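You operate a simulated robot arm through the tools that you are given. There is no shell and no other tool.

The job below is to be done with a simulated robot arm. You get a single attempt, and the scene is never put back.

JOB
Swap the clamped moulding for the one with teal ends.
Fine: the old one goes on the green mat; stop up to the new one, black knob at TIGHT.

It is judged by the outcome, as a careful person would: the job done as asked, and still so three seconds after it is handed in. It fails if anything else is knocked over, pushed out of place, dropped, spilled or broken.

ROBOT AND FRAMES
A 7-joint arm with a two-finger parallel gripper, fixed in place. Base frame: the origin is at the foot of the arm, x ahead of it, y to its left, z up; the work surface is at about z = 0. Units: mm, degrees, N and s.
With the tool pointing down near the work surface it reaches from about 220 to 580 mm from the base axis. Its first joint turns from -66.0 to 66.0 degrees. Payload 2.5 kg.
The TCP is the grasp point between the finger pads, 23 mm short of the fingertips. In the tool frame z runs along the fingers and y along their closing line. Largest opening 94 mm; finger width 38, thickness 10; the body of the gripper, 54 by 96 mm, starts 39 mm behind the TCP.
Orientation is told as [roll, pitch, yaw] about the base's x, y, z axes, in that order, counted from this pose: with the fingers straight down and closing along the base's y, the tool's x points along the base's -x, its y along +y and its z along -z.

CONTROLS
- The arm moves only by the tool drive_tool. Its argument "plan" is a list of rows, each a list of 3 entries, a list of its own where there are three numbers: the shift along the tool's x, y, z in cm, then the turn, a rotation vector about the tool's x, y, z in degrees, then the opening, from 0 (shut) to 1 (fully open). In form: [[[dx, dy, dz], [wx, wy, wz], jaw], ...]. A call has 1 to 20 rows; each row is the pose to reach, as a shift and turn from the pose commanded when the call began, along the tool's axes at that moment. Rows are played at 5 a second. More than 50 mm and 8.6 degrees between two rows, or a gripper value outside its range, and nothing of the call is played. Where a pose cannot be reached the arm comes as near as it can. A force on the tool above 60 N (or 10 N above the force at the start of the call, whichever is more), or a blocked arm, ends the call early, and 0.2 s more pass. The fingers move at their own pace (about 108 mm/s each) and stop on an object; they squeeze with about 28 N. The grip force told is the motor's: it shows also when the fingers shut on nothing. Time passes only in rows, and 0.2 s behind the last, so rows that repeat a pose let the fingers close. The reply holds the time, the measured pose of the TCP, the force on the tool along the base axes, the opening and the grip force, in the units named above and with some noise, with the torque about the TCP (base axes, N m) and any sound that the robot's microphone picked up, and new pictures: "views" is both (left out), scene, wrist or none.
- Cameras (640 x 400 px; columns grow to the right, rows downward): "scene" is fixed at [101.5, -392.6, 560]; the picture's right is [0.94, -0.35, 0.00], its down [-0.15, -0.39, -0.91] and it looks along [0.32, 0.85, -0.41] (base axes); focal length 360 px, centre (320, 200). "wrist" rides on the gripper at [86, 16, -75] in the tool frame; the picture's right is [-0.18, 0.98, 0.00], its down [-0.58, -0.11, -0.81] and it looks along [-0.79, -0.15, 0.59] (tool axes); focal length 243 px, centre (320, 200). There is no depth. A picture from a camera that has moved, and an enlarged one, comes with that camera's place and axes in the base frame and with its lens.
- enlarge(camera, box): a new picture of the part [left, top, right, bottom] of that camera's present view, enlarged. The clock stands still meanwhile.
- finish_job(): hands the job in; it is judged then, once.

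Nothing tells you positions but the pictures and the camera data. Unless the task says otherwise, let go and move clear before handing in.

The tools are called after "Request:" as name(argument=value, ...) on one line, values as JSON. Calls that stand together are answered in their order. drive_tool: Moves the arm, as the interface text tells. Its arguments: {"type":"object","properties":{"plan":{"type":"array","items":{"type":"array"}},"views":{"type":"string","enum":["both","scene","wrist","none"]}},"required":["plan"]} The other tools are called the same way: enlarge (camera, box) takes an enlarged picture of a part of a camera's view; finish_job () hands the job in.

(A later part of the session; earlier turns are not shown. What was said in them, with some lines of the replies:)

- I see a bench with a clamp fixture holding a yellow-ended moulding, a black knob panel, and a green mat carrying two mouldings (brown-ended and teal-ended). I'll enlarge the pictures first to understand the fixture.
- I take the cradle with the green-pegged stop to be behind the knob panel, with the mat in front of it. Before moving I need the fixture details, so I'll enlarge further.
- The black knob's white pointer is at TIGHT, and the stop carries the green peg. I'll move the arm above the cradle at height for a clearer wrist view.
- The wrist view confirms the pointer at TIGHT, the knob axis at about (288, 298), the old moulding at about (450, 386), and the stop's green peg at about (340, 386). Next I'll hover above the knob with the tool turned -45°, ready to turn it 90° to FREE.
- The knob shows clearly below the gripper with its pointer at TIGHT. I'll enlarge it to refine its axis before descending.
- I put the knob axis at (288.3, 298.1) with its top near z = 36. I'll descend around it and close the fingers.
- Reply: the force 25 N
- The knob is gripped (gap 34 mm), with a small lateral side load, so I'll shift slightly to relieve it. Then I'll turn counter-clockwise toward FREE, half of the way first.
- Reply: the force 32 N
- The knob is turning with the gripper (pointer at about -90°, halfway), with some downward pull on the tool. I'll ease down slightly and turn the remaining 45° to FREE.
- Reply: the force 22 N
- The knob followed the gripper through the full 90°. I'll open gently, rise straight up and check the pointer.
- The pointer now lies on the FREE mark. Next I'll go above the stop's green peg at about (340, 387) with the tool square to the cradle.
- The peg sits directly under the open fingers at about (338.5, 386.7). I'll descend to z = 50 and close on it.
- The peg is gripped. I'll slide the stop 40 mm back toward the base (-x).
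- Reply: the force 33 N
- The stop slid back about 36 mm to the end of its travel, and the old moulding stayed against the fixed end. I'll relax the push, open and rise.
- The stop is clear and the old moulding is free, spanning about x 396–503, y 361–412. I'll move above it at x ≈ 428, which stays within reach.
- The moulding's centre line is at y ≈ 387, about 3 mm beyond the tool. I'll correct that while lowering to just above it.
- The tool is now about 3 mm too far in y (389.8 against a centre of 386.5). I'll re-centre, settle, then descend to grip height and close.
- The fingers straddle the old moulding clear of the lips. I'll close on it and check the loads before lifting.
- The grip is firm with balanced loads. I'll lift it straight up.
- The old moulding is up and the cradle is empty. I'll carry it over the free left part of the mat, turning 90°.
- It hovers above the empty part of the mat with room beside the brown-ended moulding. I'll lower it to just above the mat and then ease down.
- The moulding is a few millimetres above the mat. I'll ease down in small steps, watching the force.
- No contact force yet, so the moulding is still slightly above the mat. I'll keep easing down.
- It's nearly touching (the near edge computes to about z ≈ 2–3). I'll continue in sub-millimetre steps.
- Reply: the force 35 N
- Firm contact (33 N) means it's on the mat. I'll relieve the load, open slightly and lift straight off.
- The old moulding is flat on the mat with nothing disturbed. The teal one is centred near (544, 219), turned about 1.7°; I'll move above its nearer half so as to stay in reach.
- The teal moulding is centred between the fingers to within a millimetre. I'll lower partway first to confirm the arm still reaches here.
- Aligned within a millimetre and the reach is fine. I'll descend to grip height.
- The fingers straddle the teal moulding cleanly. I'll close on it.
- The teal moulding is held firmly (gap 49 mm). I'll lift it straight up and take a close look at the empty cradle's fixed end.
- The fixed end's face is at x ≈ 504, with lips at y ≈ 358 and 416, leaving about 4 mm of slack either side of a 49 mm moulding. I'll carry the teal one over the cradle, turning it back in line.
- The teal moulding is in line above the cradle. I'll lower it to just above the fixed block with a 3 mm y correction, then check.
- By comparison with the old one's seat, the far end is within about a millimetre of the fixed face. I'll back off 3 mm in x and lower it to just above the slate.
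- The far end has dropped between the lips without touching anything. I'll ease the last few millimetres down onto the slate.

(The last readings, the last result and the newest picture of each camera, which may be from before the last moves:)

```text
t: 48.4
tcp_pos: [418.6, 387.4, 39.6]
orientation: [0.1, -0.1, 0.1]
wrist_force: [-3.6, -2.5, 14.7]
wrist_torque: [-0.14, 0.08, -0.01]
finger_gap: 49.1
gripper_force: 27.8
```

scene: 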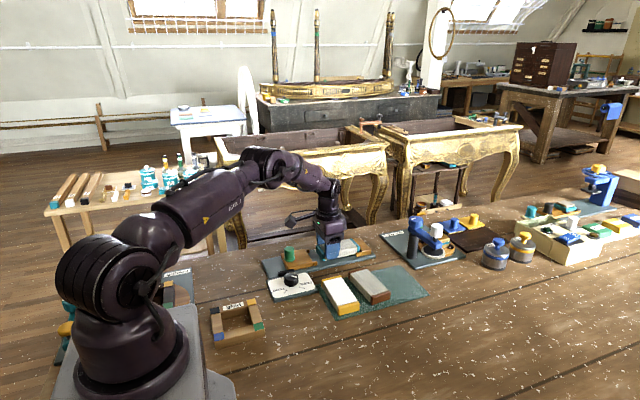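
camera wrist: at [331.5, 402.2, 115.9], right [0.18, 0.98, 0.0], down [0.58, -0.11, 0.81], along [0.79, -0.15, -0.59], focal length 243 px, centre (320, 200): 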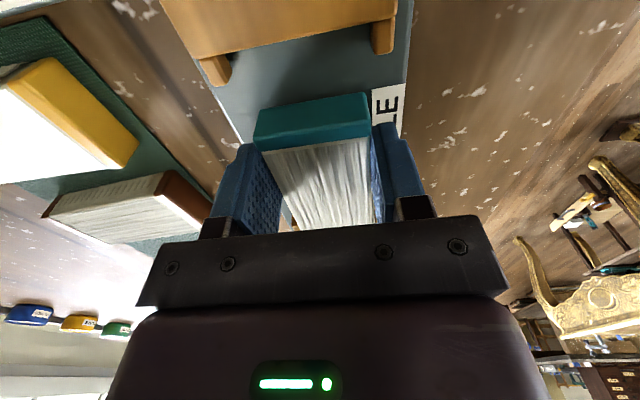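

Light contact (15 N) at the expected height, so the teal moulding is on the slate. I'll release it and rise.

Request:
drive_tool(plan=[[[0, 0, -0.08], [0, 0, 0], 0.4], [[0, 0, -0.08], [0, 0, 0], 0.55], [[0, 0, -0.08], [0, 0, 0], 0.64], [[0, 0, -0.08], [0, 0, 0], 0.64], [[0, 0, -2.0], [0, 0, 0], 0.64], [[0, 0, -5.0], [0, 0, 0], 0.64], [[0, 0, -8.0], [0, 0, 0], 0.64], [[0, 0, -10.0], [0, 0, 0], 0.64], [[0, 0, -10.0], [0, 0, 0], 0.64]])

Request:
enlarge(camera="scene", box=[275, 215, 395, 285])

Request:
enlarge(camera="wrist", box=[220, 0, 420, 220])

```text
t: 50.4
tcp_pos: [419.4, 384.8, 138.2]
orientation: [0.1, 0.1, 0.0]
wrist_force: [0.0, -0.8, 0.0]
wrist_torque: [-0.02, 0.04, 0.03]
finger_gap: 60.1
gripper_force: 0.1
camera wrist: at [333.3, 401.9, 212.8], right [0.18, 0.98, 0.0], down [0.58, -0.11, 0.81], along [0.79, -0.15, -0.59], focal length 243 px, centre (320, 200)
```

scene: 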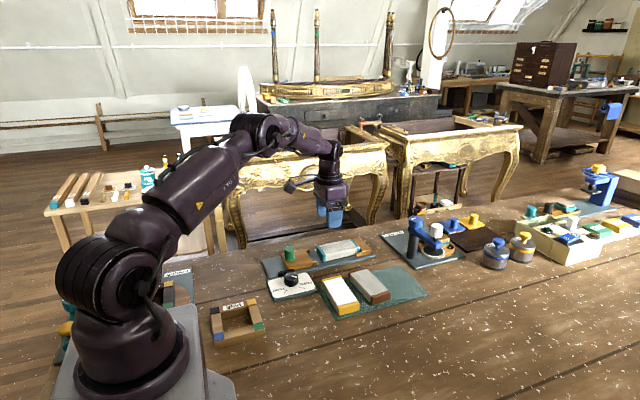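
wrist: 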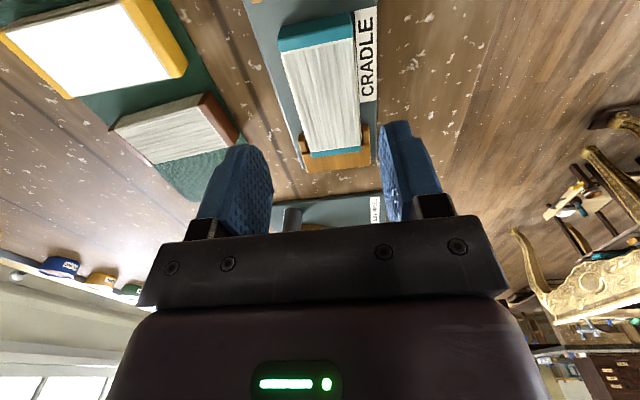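

```text
5.33 times, centred on (335, 250) of scene
camera zoom: at [101.5, -392.6, 560.0], right [0.94, -0.35, 0.0], down [-0.15, -0.39, -0.91], along [0.32, 0.85, -0.41], focal length 1922 px, centre (240, -67)
```

zoom: 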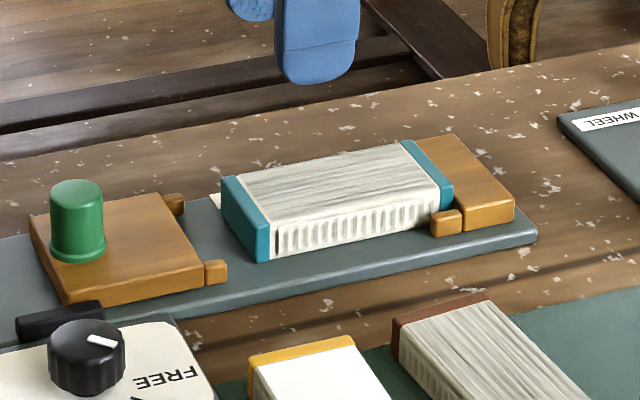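

```text
1.82 times, centred on (320, 110) of wrist
camera zoom: at [333.3, 401.9, 212.8], right [0.18, 0.98, 0.0], down [0.58, -0.11, 0.81], along [0.79, -0.15, -0.59], focal length 441 px, centre (320, 364)
```

zoom: 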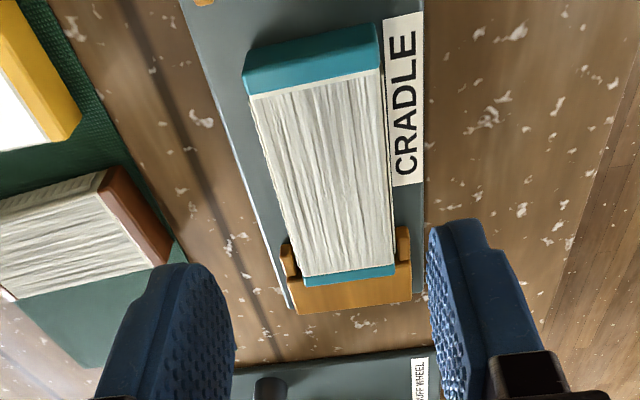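

The teal moulding sits squarely between the lips at the fixed end. Next I'll go back over the stop's green peg, now at x ≈ 308.

Request:
drive_tool(plan=[[[3.0, 0.05, 0], [0, 0, 0], 0.6], [[6.0, 0.05, 0], [0, 0, 0], 0.55], [[9.0, 0.05, 1.0], [0, 0, 0], 0.55], [[11.1, 0.05, 2.5], [0, 0, 0], 0.55], [[11.1, 0.05, 3.8], [0, 0, 0], 0.55], [[11.1, 0.05, 3.8], [0, 0, 0], 0.55], [[11.1, 0.05, 3.8], [0, 0, 0], 0.55]])

Request:
enlarge(camera="wrist", box=[220, 20, 420, 220])

Request:
enlarge(camera="scene", box=[255, 205, 385, 295])

```text
t: 52.0
tcp_pos: [306.8, 385.2, 100.6]
orientation: [-0.1, -0.1, 0.0]
wrist_force: [-1.0, 0.1, -0.3]
wrist_torque: [-0.01, 0.02, 0.0]
finger_gap: 51.7
gripper_force: 0.1
camera wrist: at [221.2, 401.6, 173.7], right [0.18, 0.98, 0.0], down [0.58, -0.11, 0.81], along [0.79, -0.15, -0.59], focal length 243 px, centre (320, 200)
```

scene: 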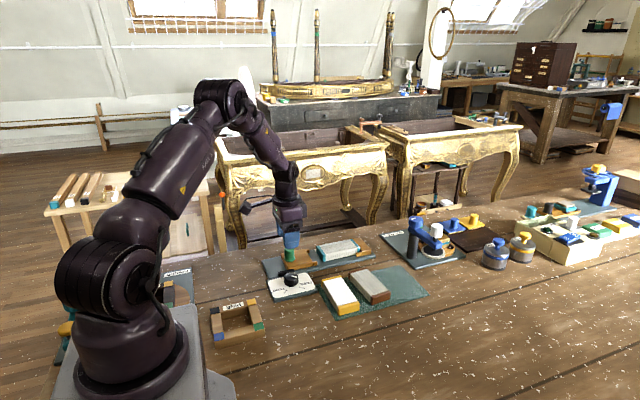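
wrist: 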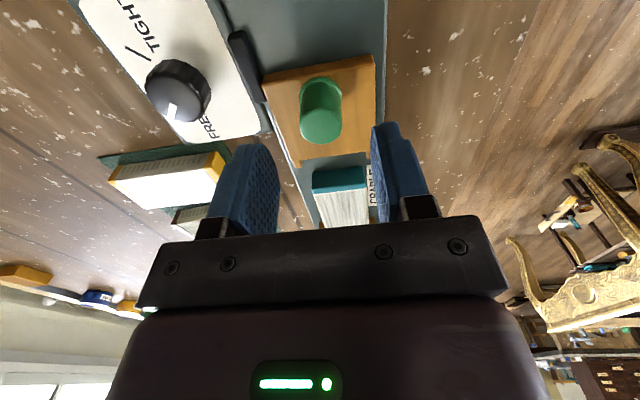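

```text
2.00 times, centred on (320, 120) of wrist
camera zoom: at [221.2, 401.6, 173.7], right [0.18, 0.98, 0.0], down [0.58, -0.11, 0.81], along [0.79, -0.15, -0.59], focal length 485 px, centre (320, 360)
```

zoom: 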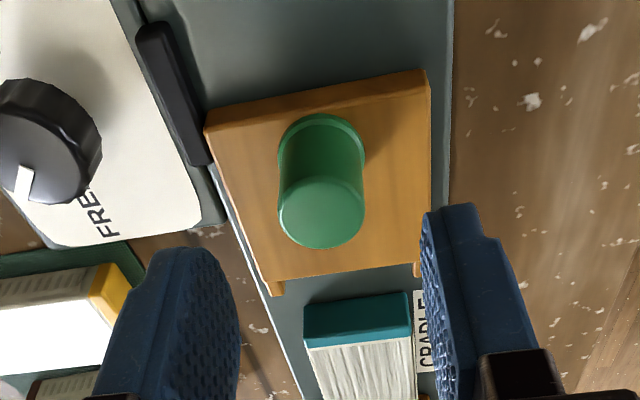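

```text
4.44 times, centred on (320, 250) of scene
camera zoom: at [101.5, -392.6, 560.0], right [0.94, -0.35, 0.0], down [-0.15, -0.39, -0.91], along [0.32, 0.85, -0.41], focal length 1602 px, centre (320, -22)
```

zoom: 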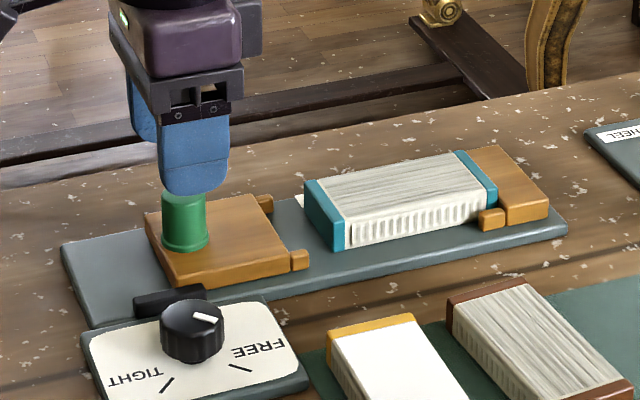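

The peg is right under the fingers at (307.7, 386.1). I'll descend and grip it.

Request:
drive_tool(plan=[[[-0.05, 0.05, 2.0], [0, 0, 0], 0.55], [[-0.05, 0.05, 4.0], [0, 0, 0], 0.55], [[-0.05, 0.05, 4.9], [0, 0, 0], 0.55], [[-0.05, 0.05, 4.9], [0, 0, 0], 0.55], [[-0.05, 0.05, 4.9], [0, 0, 0], 0.2], [[-0.05, 0.05, 4.9], [0, 0, 0], 0.2], [[-0.05, 0.05, 4.9], [0, 0, 0], 0.2]], views="wrist")

```text
t: 53.6
tcp_pos: [307.1, 385.2, 51.3]
orientation: [-0.1, 0.0, -0.1]
wrist_force: [-0.6, -9.3, 2.4]
wrist_torque: [0.39, 0.11, -0.01]
finger_gap: 25.4
gripper_force: 45.0
camera wrist: at [221.7, 401.9, 125.0], right [0.19, 0.98, 0.0], down [0.58, -0.11, 0.81], along [0.79, -0.15, -0.59], focal length 243 px, centre (320, 200)
```

wrist: 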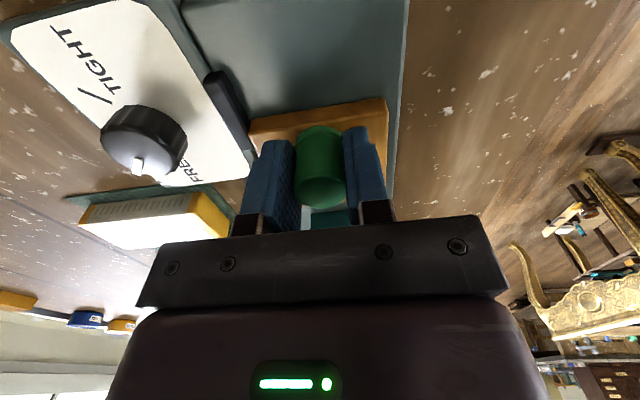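

The peg is gripped. I'll slide the stop 26 mm toward the moulding, then close the rest in small steps while watching the force.

Request:
drive_tool(plan=[[[-0.5, 0, 0], [0, 0, 0], 0.2], [[-1.0, 0, 0], [0, 0, 0], 0.2], [[-1.5, 0, 0], [0, 0, 0], 0.2], [[-2.0, 0, 0], [0, 0, 0], 0.2], [[-2.6, 0, 0], [0, 0, 0], 0.2], [[-2.6, 0, 0], [0, 0, 0], 0.2]])

Request:
enlarge(camera="scene", box=[285, 215, 385, 285])

```text
t: 55.0
tcp_pos: [334.7, 385.0, 50.8]
orientation: [-0.2, 0.0, -0.1]
wrist_force: [-1.0, -26.9, 4.7]
wrist_torque: [0.3, 0.44, 0.04]
finger_gap: 25.1
gripper_force: 44.7
camera wrist: at [249.3, 402.2, 125.0], right [0.19, 0.98, 0.0], down [0.58, -0.11, 0.81], along [0.79, -0.15, -0.59], focal length 243 px, centre (320, 200)
```

scene: 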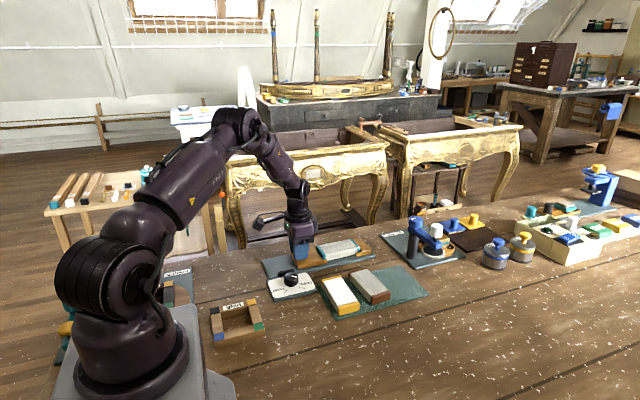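
wrist: 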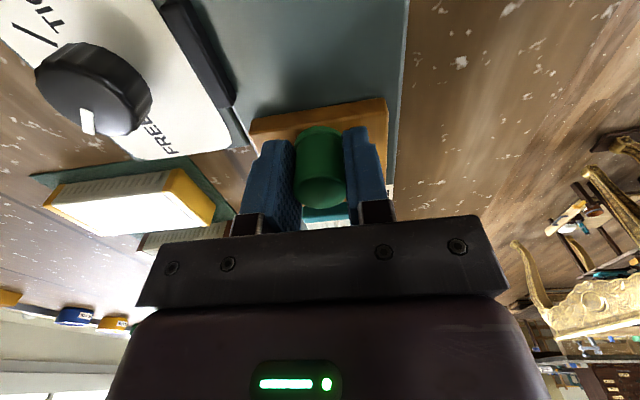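

```text
5.71 times, centred on (335, 250) of scene
camera zoom: at [101.5, -392.6, 560.0], right [0.94, -0.35, 0.0], down [-0.15, -0.39, -0.91], along [0.32, 0.85, -0.41], focal length 2059 px, centre (234, -86)
```

zoom: 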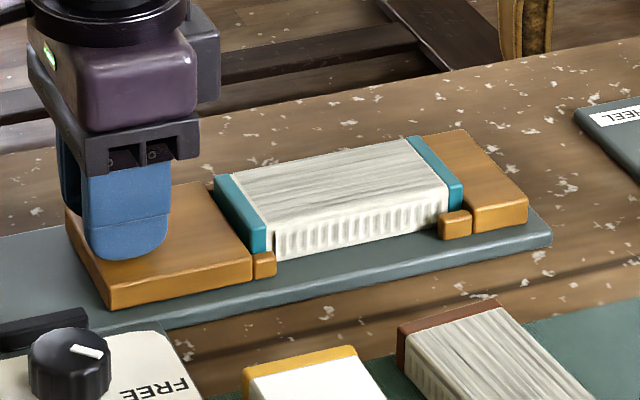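

The stop's lips now straddle the near end, and a side load of -27 N in y has built up. I'll relieve that and continue in 1 mm steps.

Request:
drive_tool(plan=[[[0, -0.12, 0], [0, 0, 0], 0.2], [[-0.1, -0.15, 0], [0, 0, 0], 0.2], [[-0.2, -0.15, 0], [0, 0, 0], 0.2], [[-0.3, -0.15, 0], [0, 0, 0], 0.2], [[-0.3, -0.15, 0], [0, 0, 0], 0.2]], views="none")

Request:
enlarge(camera="scene", box=[300, 225, 380, 280])

```text
t: 56.2
tcp_pos: [337.2, 385.8, 50.6]
orientation: [-0.1, 0.0, 0.0]
wrist_force: [1.0, -12.9, 0.1]
wrist_torque: [-0.45, 0.23, 0.0]
finger_gap: 25.2
gripper_force: 44.7
```

```text
7.27 times, centred on (340, 252) of scene
camera zoom: at [101.5, -392.6, 560.0], right [0.94, -0.35, 0.0], down [-0.15, -0.39, -0.91], along [0.32, 0.85, -0.41], focal length 2621 px, centre (174, -182)
```

zoom: 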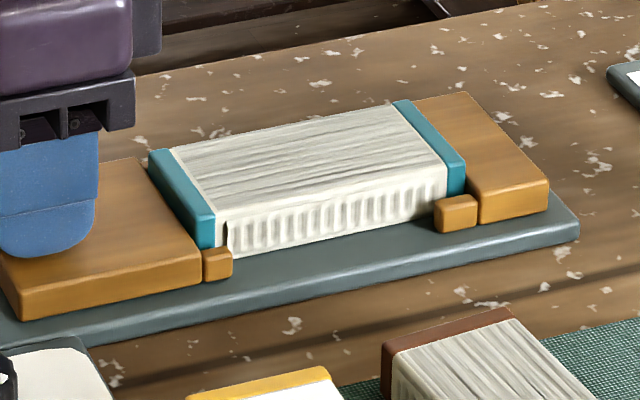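

No resistance yet. I'll keep advancing in small steps.

Request:
drive_tool(plan=[[[-0.1, -0.08, 0], [0, 0, 0], 0.2], [[-0.2, -0.08, 0], [0, 0, 0], 0.2], [[-0.2, -0.08, 0], [0, 0, 0], 0.2]], views="none")

Request:
enlarge(camera="scene", box=[315, 235, 375, 275])

```text
t: 57.0
tcp_pos: [336.0, 385.9, 50.9]
orientation: [0.1, 0.1, 0.0]
wrist_force: [-3.6, -6.6, -0.1]
wrist_torque: [-0.52, -0.25, 0.08]
finger_gap: 25.2
gripper_force: 45.0
```

```text
10.00 times, centred on (345, 255) of scene
camera zoom: at [101.5, -392.6, 560.0], right [0.94, -0.35, 0.0], down [-0.15, -0.39, -0.91], along [0.32, 0.85, -0.41], focal length 3604 px, centre (70, -350)
```

zoom: 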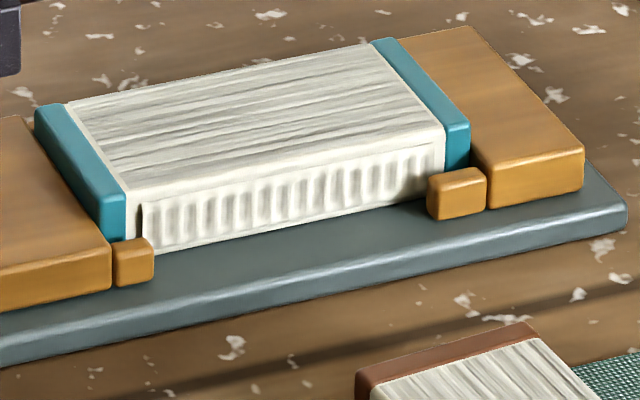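

A slight resistance (-3.6 N) is starting. I'll continue until the push clearly builds up.

Request:
drive_tool(plan=[[[-0.1, -0.03, 0], [0, 0, 0], 0.2], [[-0.2, -0.03, 0], [0, 0, 0], 0.2], [[-0.2, -0.03, 0], [0, 0, 0], 0.2]], views="wrist")

Request:
enlarge(camera="scene", box=[315, 235, 375, 275])

```text
t: 57.8
tcp_pos: [337.2, 383.7, 51.0]
orientation: [0.0, 0.2, 0.0]
wrist_force: [-19.6, -5.7, -1.0]
wrist_torque: [0.36, -0.35, 0.05]
finger_gap: 25.6
gripper_force: 45.3
camera wrist: at [252.7, 401.6, 125.4], right [0.18, 0.98, 0.0], down [0.59, -0.11, 0.8], along [0.79, -0.15, -0.6], focal length 243 px, centre (320, 200)
```

wrist: 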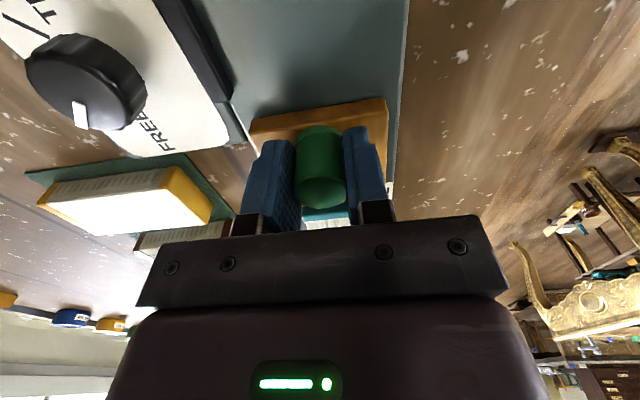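

```text
10.00 times, centred on (345, 255) of scene
camera zoom: at [101.5, -392.6, 560.0], right [0.94, -0.35, 0.0], down [-0.15, -0.39, -0.91], along [0.32, 0.85, -0.41], focal length 3604 px, centre (70, -350)
```

zoom: 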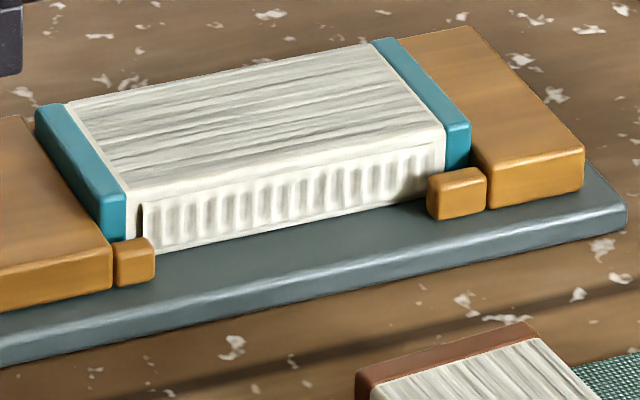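

The push reached about 20 N without further motion, so the stop is up against the teal moulding and the moulding against the fixed end. I'll ease the push, open and rise for a check from above.

Request:
drive_tool(plan=[[[-0.08, -0.02, 0], [0, 0, 0], 0.2], [[-0.08, -0.02, 0], [0, 0, 0], 0.2], [[0.02, -0.02, 0], [0, 0, 0], 0.2], [[0.05, -0.02, 0], [0, 0, 0], 0.4], [[0.05, -0.02, 0], [0, 0, 0], 0.55], [[0.05, -0.02, 0], [0, 0, 0], 0.55], [[0.05, -0.02, -2.0], [0, 0, 0], 0.55], [[0.05, -0.02, -5.0], [0, 0, 0], 0.55], [[0.05, -0.02, -9.0], [0, 0, 0], 0.55], [[0.05, -0.02, -13.0], [0, 0, 0], 0.55], [[0.05, -0.02, -13.0], [0, 0, 0], 0.55]])

Request:
enlarge(camera="wrist", box=[260, 40, 400, 200])

Request:
enlarge(camera="scene", box=[285, 225, 385, 285])

```text
t: 60.2
tcp_pos: [340.2, 382.6, 180.4]
orientation: [0.1, 0.0, 0.0]
wrist_force: [1.1, -0.3, -0.4]
wrist_torque: [-0.01, 0.02, 0.0]
finger_gap: 51.8
gripper_force: 0.0
camera wrist: at [254.8, 399.8, 254.8], right [0.18, 0.98, 0.0], down [0.58, -0.11, 0.81], along [0.79, -0.15, -0.59], focal length 243 px, centre (320, 200)
```

scene: 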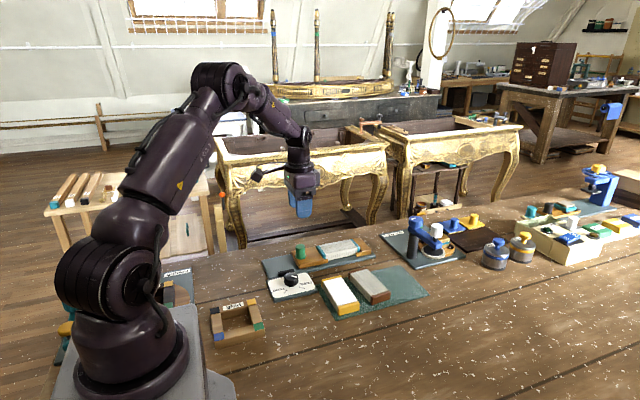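
wrist: 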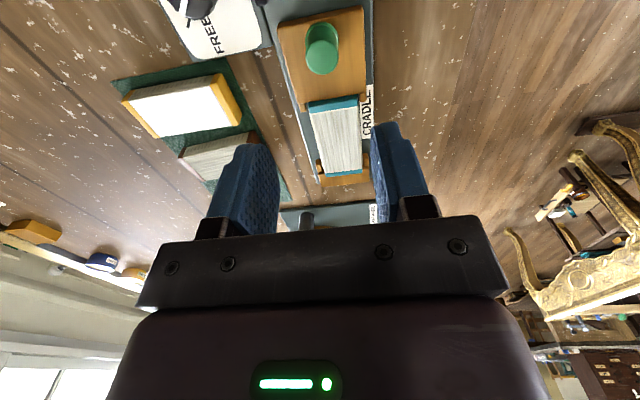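

```text
2.50 times, centred on (330, 120) of wrist
camera zoom: at [254.8, 399.8, 254.8], right [0.18, 0.98, 0.0], down [0.58, -0.11, 0.81], along [0.79, -0.15, -0.59], focal length 606 px, centre (295, 400)
```

zoom: 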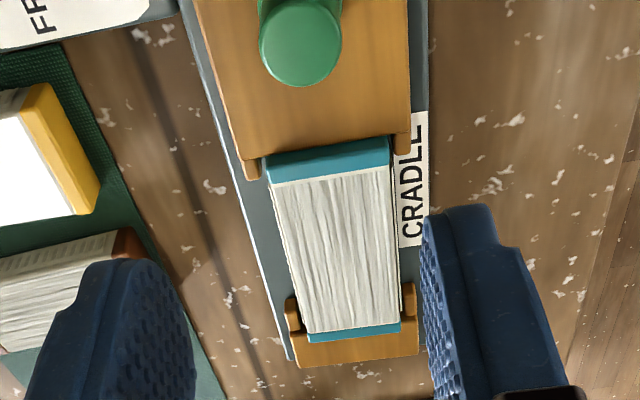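

```text
6.40 times, centred on (335, 255) of scene
camera zoom: at [101.5, -392.6, 560.0], right [0.94, -0.35, 0.0], down [-0.15, -0.39, -0.91], along [0.32, 0.85, -0.41], focal length 2307 px, centre (224, -152)
```

zoom: 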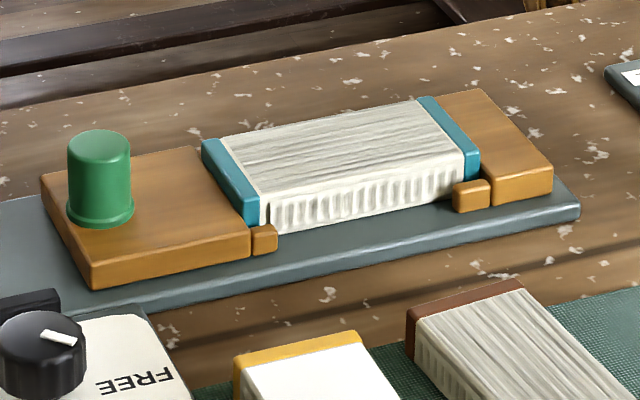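

The stop and teal moulding now sit exactly where the old clamped pair did, with no visible gap. Next is the black knob: I'll hover above it at +45°.

Request:
drive_tool(plan=[[[0.9, -1.45, 0.5], [0, 0, -7.5], 0.52], [[1.8, -2.9, 1.5], [0, 0, -15], 0.52], [[2.65, -4.3, 2.5], [0, 0, -22.5], 0.52], [[3.5, -5.75, 3.5], [0, 0, -30], 0.5], [[4.4, -7.2, 4.5], [0, 0, -37.5], 0.5], [[5.25, -8.6, 6.0], [0, 0, -45], 0.5], [[5.25, -8.6, 6.0], [0, 0, -45], 0.5], [[5.25, -8.6, 6.0], [0, 0, -45], 0.5]])

Request:
enlarge(camera="wrist", box=[230, 0, 430, 140])

```text
t: 62.0
tcp_pos: [286.3, 298.3, 120.5]
orientation: [0.0, 0.1, 45.0]
wrist_force: [-0.1, 0.1, 0.2]
wrist_torque: [0.02, -0.01, -0.01]
finger_gap: 47.2
gripper_force: 0.0
camera wrist: at [214.9, 248.4, 194.8], right [-0.57, 0.82, 0.0], down [0.49, 0.33, 0.81], along [0.67, 0.46, -0.59], focal length 243 px, centre (320, 200)
```

scene: 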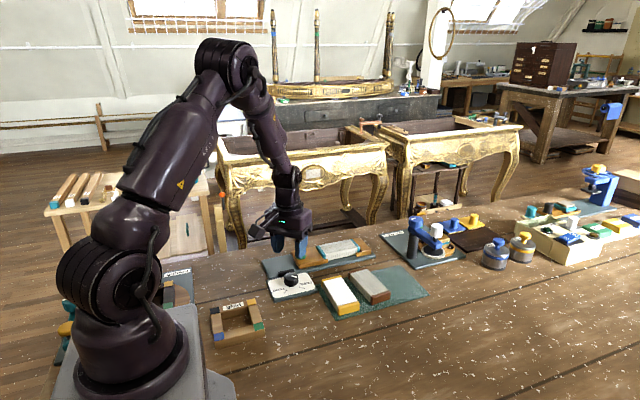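
wrist: 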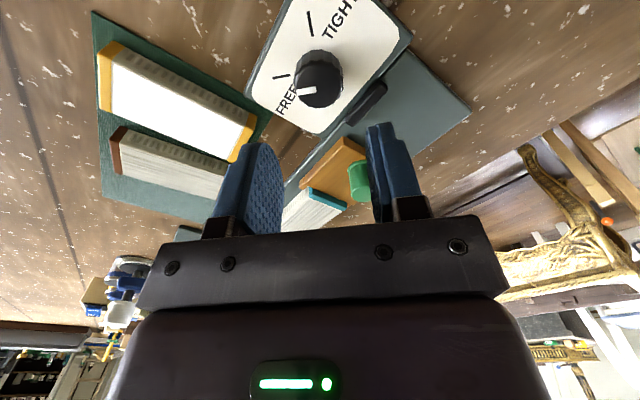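

```text
2.86 times, centred on (330, 70) of wrist
camera zoom: at [214.9, 248.4, 194.8], right [-0.57, 0.82, 0.0], down [0.49, 0.33, 0.81], along [0.67, 0.46, -0.59], focal length 693 px, centre (291, 571)
```

zoom: 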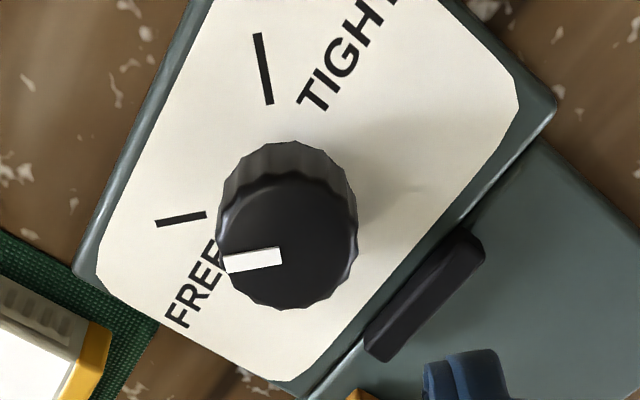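

The knob lies about 1 mm from the tool axis, pointer at FREE. I'll descend around it and close.

Request:
drive_tool(plan=[[[-0.05, -0.09, 3.0], [0, 0, 0], 0.5], [[-0.05, -0.09, 5.5], [0, 0, 0], 0.5], [[-0.05, -0.09, 7.2], [0, 0, 0], 0.5], [[-0.05, -0.09, 8.2], [0, 0, 0], 0.5], [[-0.05, -0.09, 8.2], [0, 0, 0], 0.5], [[-0.05, -0.09, 8.2], [0, 0, 0], 0.3], [[-0.05, -0.09, 8.2], [0, 0, 0], 0.28], [[-0.05, -0.09, 8.2], [0, 0, 0], 0.28]], views="wrist")

```text
t: 63.8
tcp_pos: [288.0, 298.6, 38.6]
orientation: [-0.1, 0.0, 44.9]
wrist_force: [4.0, -0.4, -5.7]
wrist_torque: [0.13, 0.26, -0.01]
finger_gap: 33.8
gripper_force: 45.0
camera wrist: at [216.4, 248.8, 111.8], right [-0.56, 0.83, 0.0], down [0.49, 0.33, 0.81], along [0.67, 0.45, -0.59], focal length 243 px, centre (320, 200)
```

wrist: 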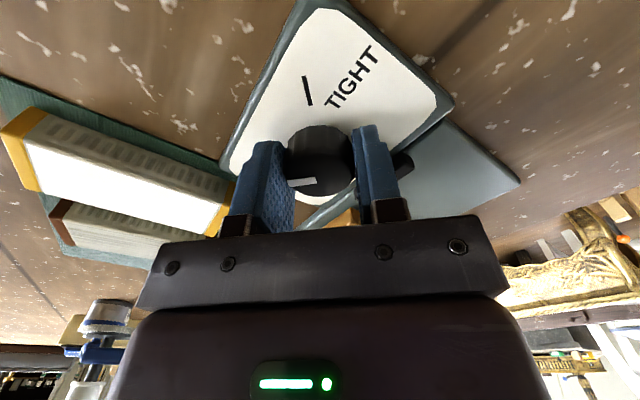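

The knob is gripped with only small loads. I'll turn it clockwise 90° toward TIGHT, in two halves.

Request:
drive_tool(plan=[[[0, 0, 0], [0, 0, 7.5], 0.28], [[0, 0, 0], [0, 0, 15], 0.28], [[0, 0, 0], [0, 0, 22.5], 0.28], [[0, 0, 0], [0, 0, 30], 0.28], [[0, 0, 0], [0, 0, 37.5], 0.28], [[0, 0, 0], [0, 0, 45], 0.28], [[0, 0, 0], [0, 0, 45], 0.28]], views="wrist")

```text
t: 65.4
tcp_pos: [287.1, 296.6, 38.3]
orientation: [-0.2, 0.1, -0.2]
wrist_force: [17.4, -0.2, -27.0]
wrist_torque: [0.32, -0.08, 0.01]
finger_gap: 33.6
gripper_force: 45.3
camera wrist: at [202.4, 314.0, 112.9], right [0.19, 0.98, 0.0], down [0.58, -0.11, 0.81], along [0.79, -0.15, -0.59], focal length 243 px, centre (320, 200)
```

wrist: 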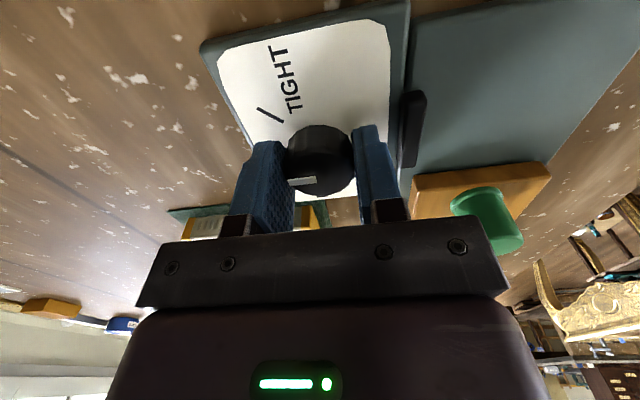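

Halfway, and the knob is following. I'll relieve the built-up loads slightly and finish the turn to TIGHT.

Request:
drive_tool(plan=[[[-0.08, 0, 0.12], [0, 0, 7.5], 0.28], [[-0.1, 0, 0.15], [0, 0, 15], 0.28], [[-0.1, 0, 0.15], [0, 0, 22.5], 0.28], [[-0.1, 0, 0.15], [0, 0, 30], 0.28], [[-0.1, 0, 0.15], [0, 0, 37.5], 0.28], [[-0.1, 0, 0.15], [0, 0, 45], 0.28], [[-0.1, 0, 0.15], [0, 0, 45], 0.28]], views="both")

Request:
enlarge(camera="wrist", box=[200, 0, 440, 210])

```text
t: 67.0
tcp_pos: [287.4, 296.5, 38.4]
orientation: [-0.4, 0.0, -45.0]
wrist_force: [-13.0, -25.3, 30.4]
wrist_torque: [-0.07, -0.18, 0.18]
finger_gap: 33.9
gripper_force: 44.9
camera wrist: at [239.2, 370.1, 111.4], right [0.83, 0.56, -0.01], down [0.34, -0.49, 0.81], along [0.45, -0.67, -0.59], focal length 243 px, centre (320, 200)
```

scene: 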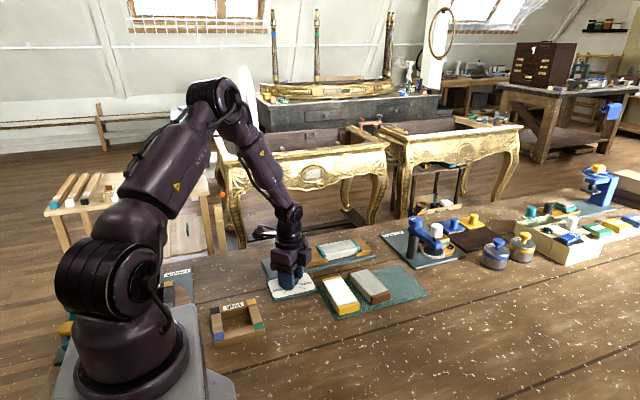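
wrist: 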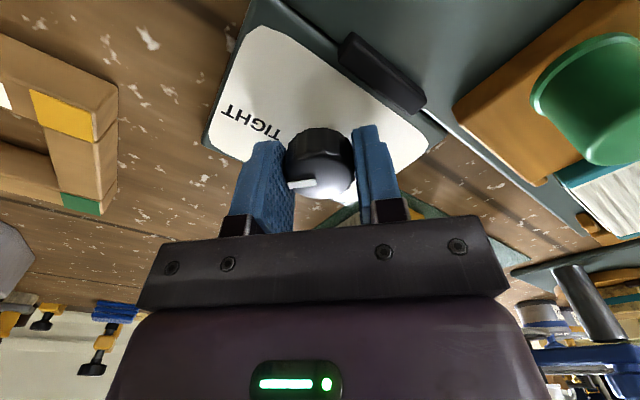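

```text
1.90 times, centred on (320, 105) of wrist
camera zoom: at [239.2, 370.1, 111.4], right [0.83, 0.56, -0.01], down [0.34, -0.49, 0.81], along [0.45, -0.67, -0.59], focal length 462 px, centre (320, 381)
```

zoom: 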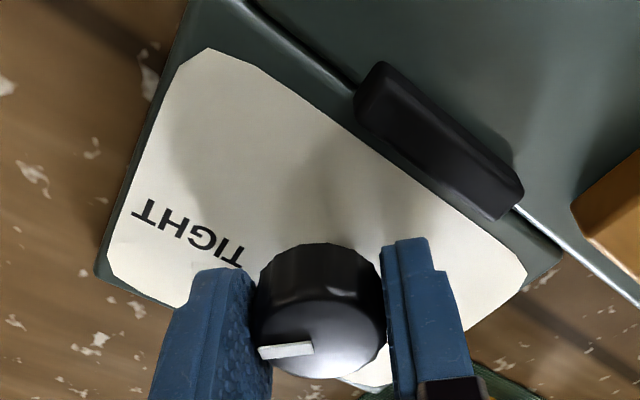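

The pointer has returned to the TIGHT side, with a small reaction torque. I'll relieve the load, open, rise straight up and check the pointer.

Request:
drive_tool(plan=[[[0, -0.12, -0.12], [0, 0, 0], 0.28], [[0, -0.12, -0.12], [0, 0, 0], 0.46], [[0, -0.12, -0.12], [0, 0, 0], 0.48], [[0, -0.12, -0.12], [0, 0, 0], 0.48], [[0, -0.12, -2.0], [0, 0, 0], 0.48], [[0, -0.12, -5.0], [0, 0, 0], 0.48], [[0, -0.12, -9.0], [0, 0, 0], 0.48], [[0, -0.12, -12.0], [0, 0, 0], 0.48], [[0, -0.12, -12.0], [0, 0, 0], 0.48]])

Request:
enlarge(camera="wrist", box=[230, 0, 430, 140])

Request:
enlarge(camera="scene", box=[255, 225, 385, 305])

```text
t: 69.0
tcp_pos: [287.4, 297.3, 156.9]
orientation: [0.0, 0.1, -45.0]
wrist_force: [0.2, 0.1, 0.1]
wrist_torque: [0.03, 0.0, 0.0]
finger_gap: 45.2
gripper_force: 0.2
camera wrist: at [238.0, 369.6, 230.5], right [0.83, 0.56, 0.0], down [0.33, -0.49, 0.81], along [0.46, -0.67, -0.59], focal length 243 px, centre (320, 200)
```

scene: 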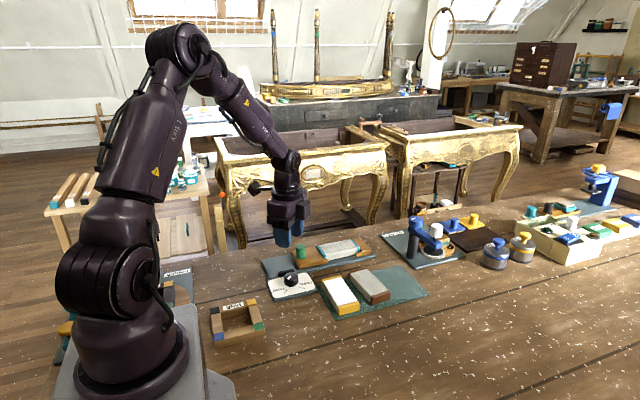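
wrist: 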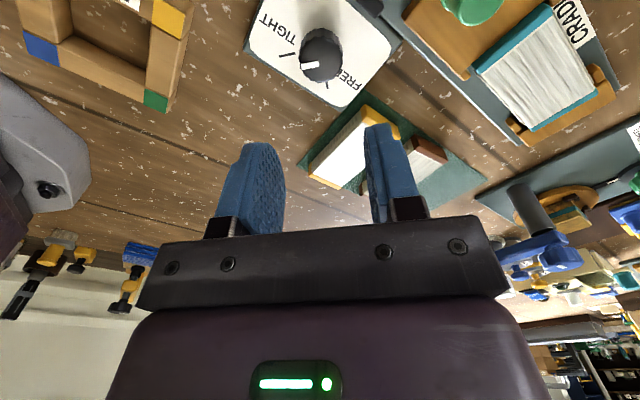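

```text
2.86 times, centred on (330, 70) of wrist
camera zoom: at [238.0, 369.6, 230.5], right [0.83, 0.56, 0.0], down [0.33, -0.49, 0.81], along [0.46, -0.67, -0.59], focal length 693 px, centre (291, 571)
```

zoom: 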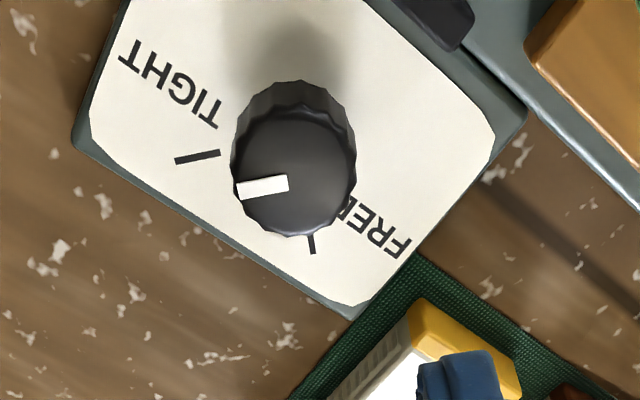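

```text
4.92 times, centred on (320, 265) of scene
camera zoom: at [101.5, -392.6, 560.0], right [0.94, -0.35, 0.0], down [-0.15, -0.39, -0.91], along [0.32, 0.85, -0.41], focal length 1774 px, centre (320, -120)
```

zoom: 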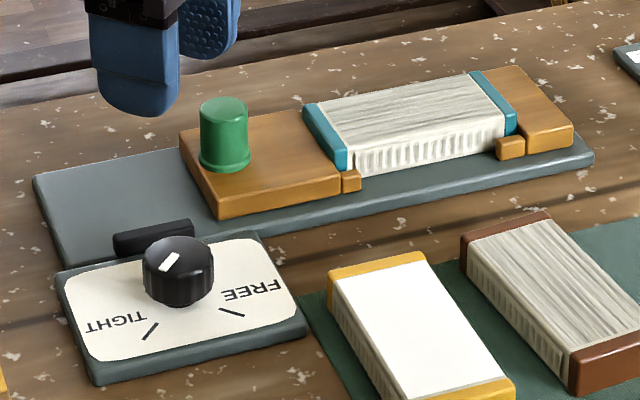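

The pointer is at TIGHT and the teal moulding is clamped. I'll compare the knob with its initial picture, and check all the neighbours.

Request:
enlarge(camera="scene", box=[255, 260, 325, 305])

Request:
enlarge(camera="scene", box=[285, 235, 385, 285])

Request:
enlarge(camera="scene", box=[250, 220, 440, 330])

```text
8.89 times, centred on (290, 282) of scene
camera zoom: at [101.5, -392.6, 560.0], right [0.94, -0.35, 0.0], down [-0.15, -0.39, -0.91], along [0.32, 0.85, -0.41], focal length 3204 px, centre (587, -533)
```

zoom: 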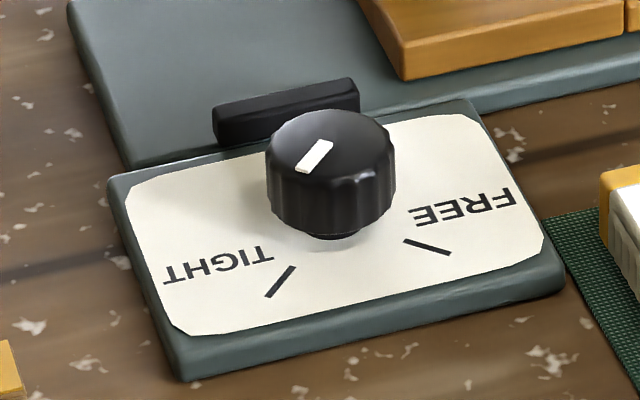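

```text
6.40 times, centred on (335, 260) of scene
camera zoom: at [101.5, -392.6, 560.0], right [0.94, -0.35, 0.0], down [-0.15, -0.39, -0.91], along [0.32, 0.85, -0.41], focal length 2307 px, centre (224, -184)
```

zoom: 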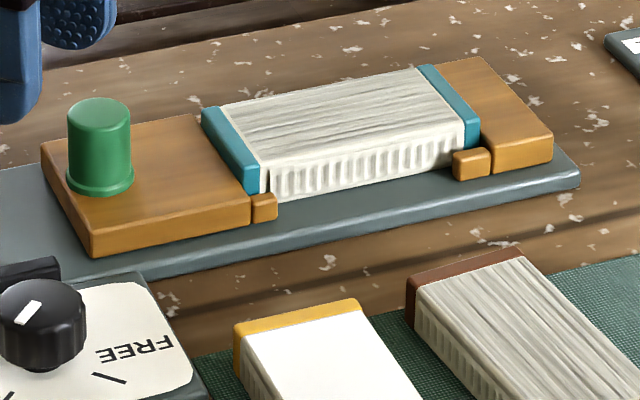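

```text
3.37 times, centred on (345, 275) of scene
camera zoom: at [101.5, -392.6, 560.0], right [0.94, -0.35, 0.0], down [-0.15, -0.39, -0.91], along [0.32, 0.85, -0.41], focal length 1214 px, centre (236, -53)
```

zoom: 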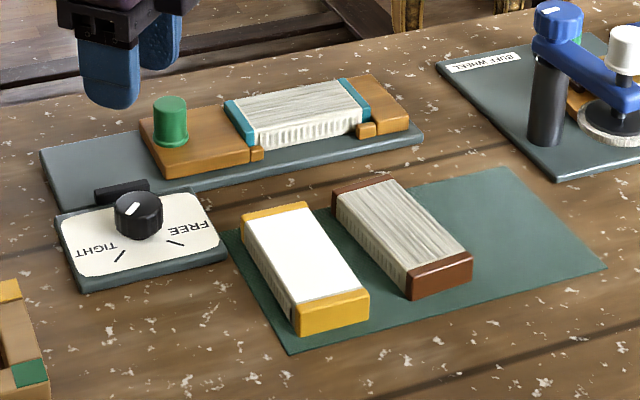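

Pointer, stop and moulding ends match the original clamped picture, the old moulding lies fully on the mat, and the brown one hasn't moved. I'll raise the arm further clear before handing in.

Request:
drive_tool(plan=[[[0, 0, -3.0], [0, 0, 0], 0.48], [[0, 0, -6.0], [0, 0, 0], 0.48], [[0, 0, -9.0], [0, 0, 0], 0.48], [[0, 0, -9.0], [0, 0, 0], 0.48]])

```text
t: 70.0
tcp_pos: [288.7, 296.5, 248.6]
orientation: [0.0, 0.0, -45.0]
wrist_force: [0.0, -0.1, -0.4]
wrist_torque: [0.02, 0.02, 0.01]
finger_gap: 44.9
gripper_force: 0.1
camera wrist: at [239.9, 368.9, 322.2], right [0.83, 0.56, 0.0], down [0.33, -0.49, 0.81], along [0.46, -0.67, -0.59], focal length 243 px, centre (320, 200)
```

scene: 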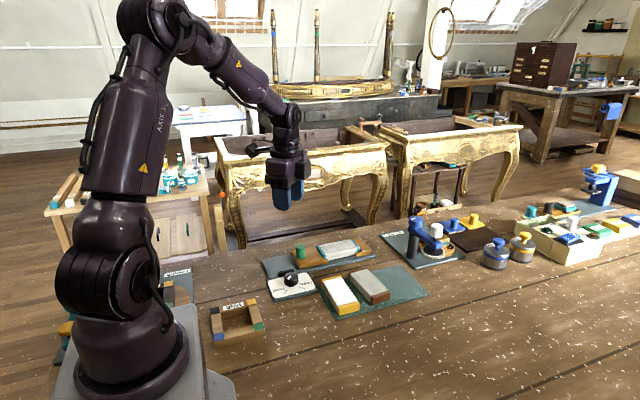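
wrist: 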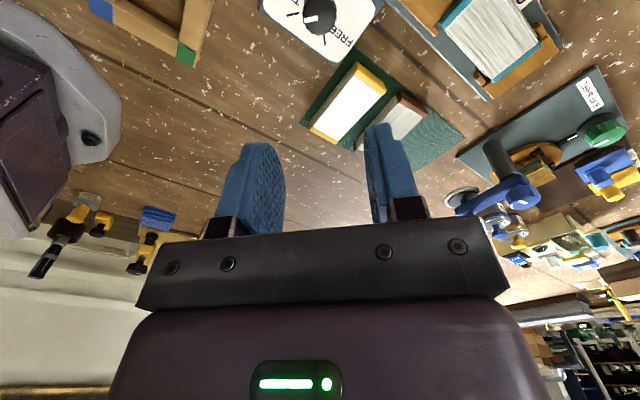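

The teal moulding is clamped in the cradle with the stop up to it, the knob is at TIGHT, the old moulding is on the green mat, and the arm is clear. I'm handing the job in.

Request:
finish_job()

```text
The job is handed in.
```

The swap is done and handed in; I don't have the verdict yet.

- **New moulding:** the teal-ended one sits in the cradle against the fixed end. The stop is pushed up to it, and I felt about 20 N of resistance with no further movement.
- **Black knob:** it is back at TIGHT, with the pointer where it was in the first picture.
- **Old moulding:** the yellow-ended one lies flat on the left part of the green mat, fully on it.
- **Everything else:** the brown-ended moulding did not move, and nothing was knocked or dropped that I could see. The gripper is empty and raised clear of the bench.
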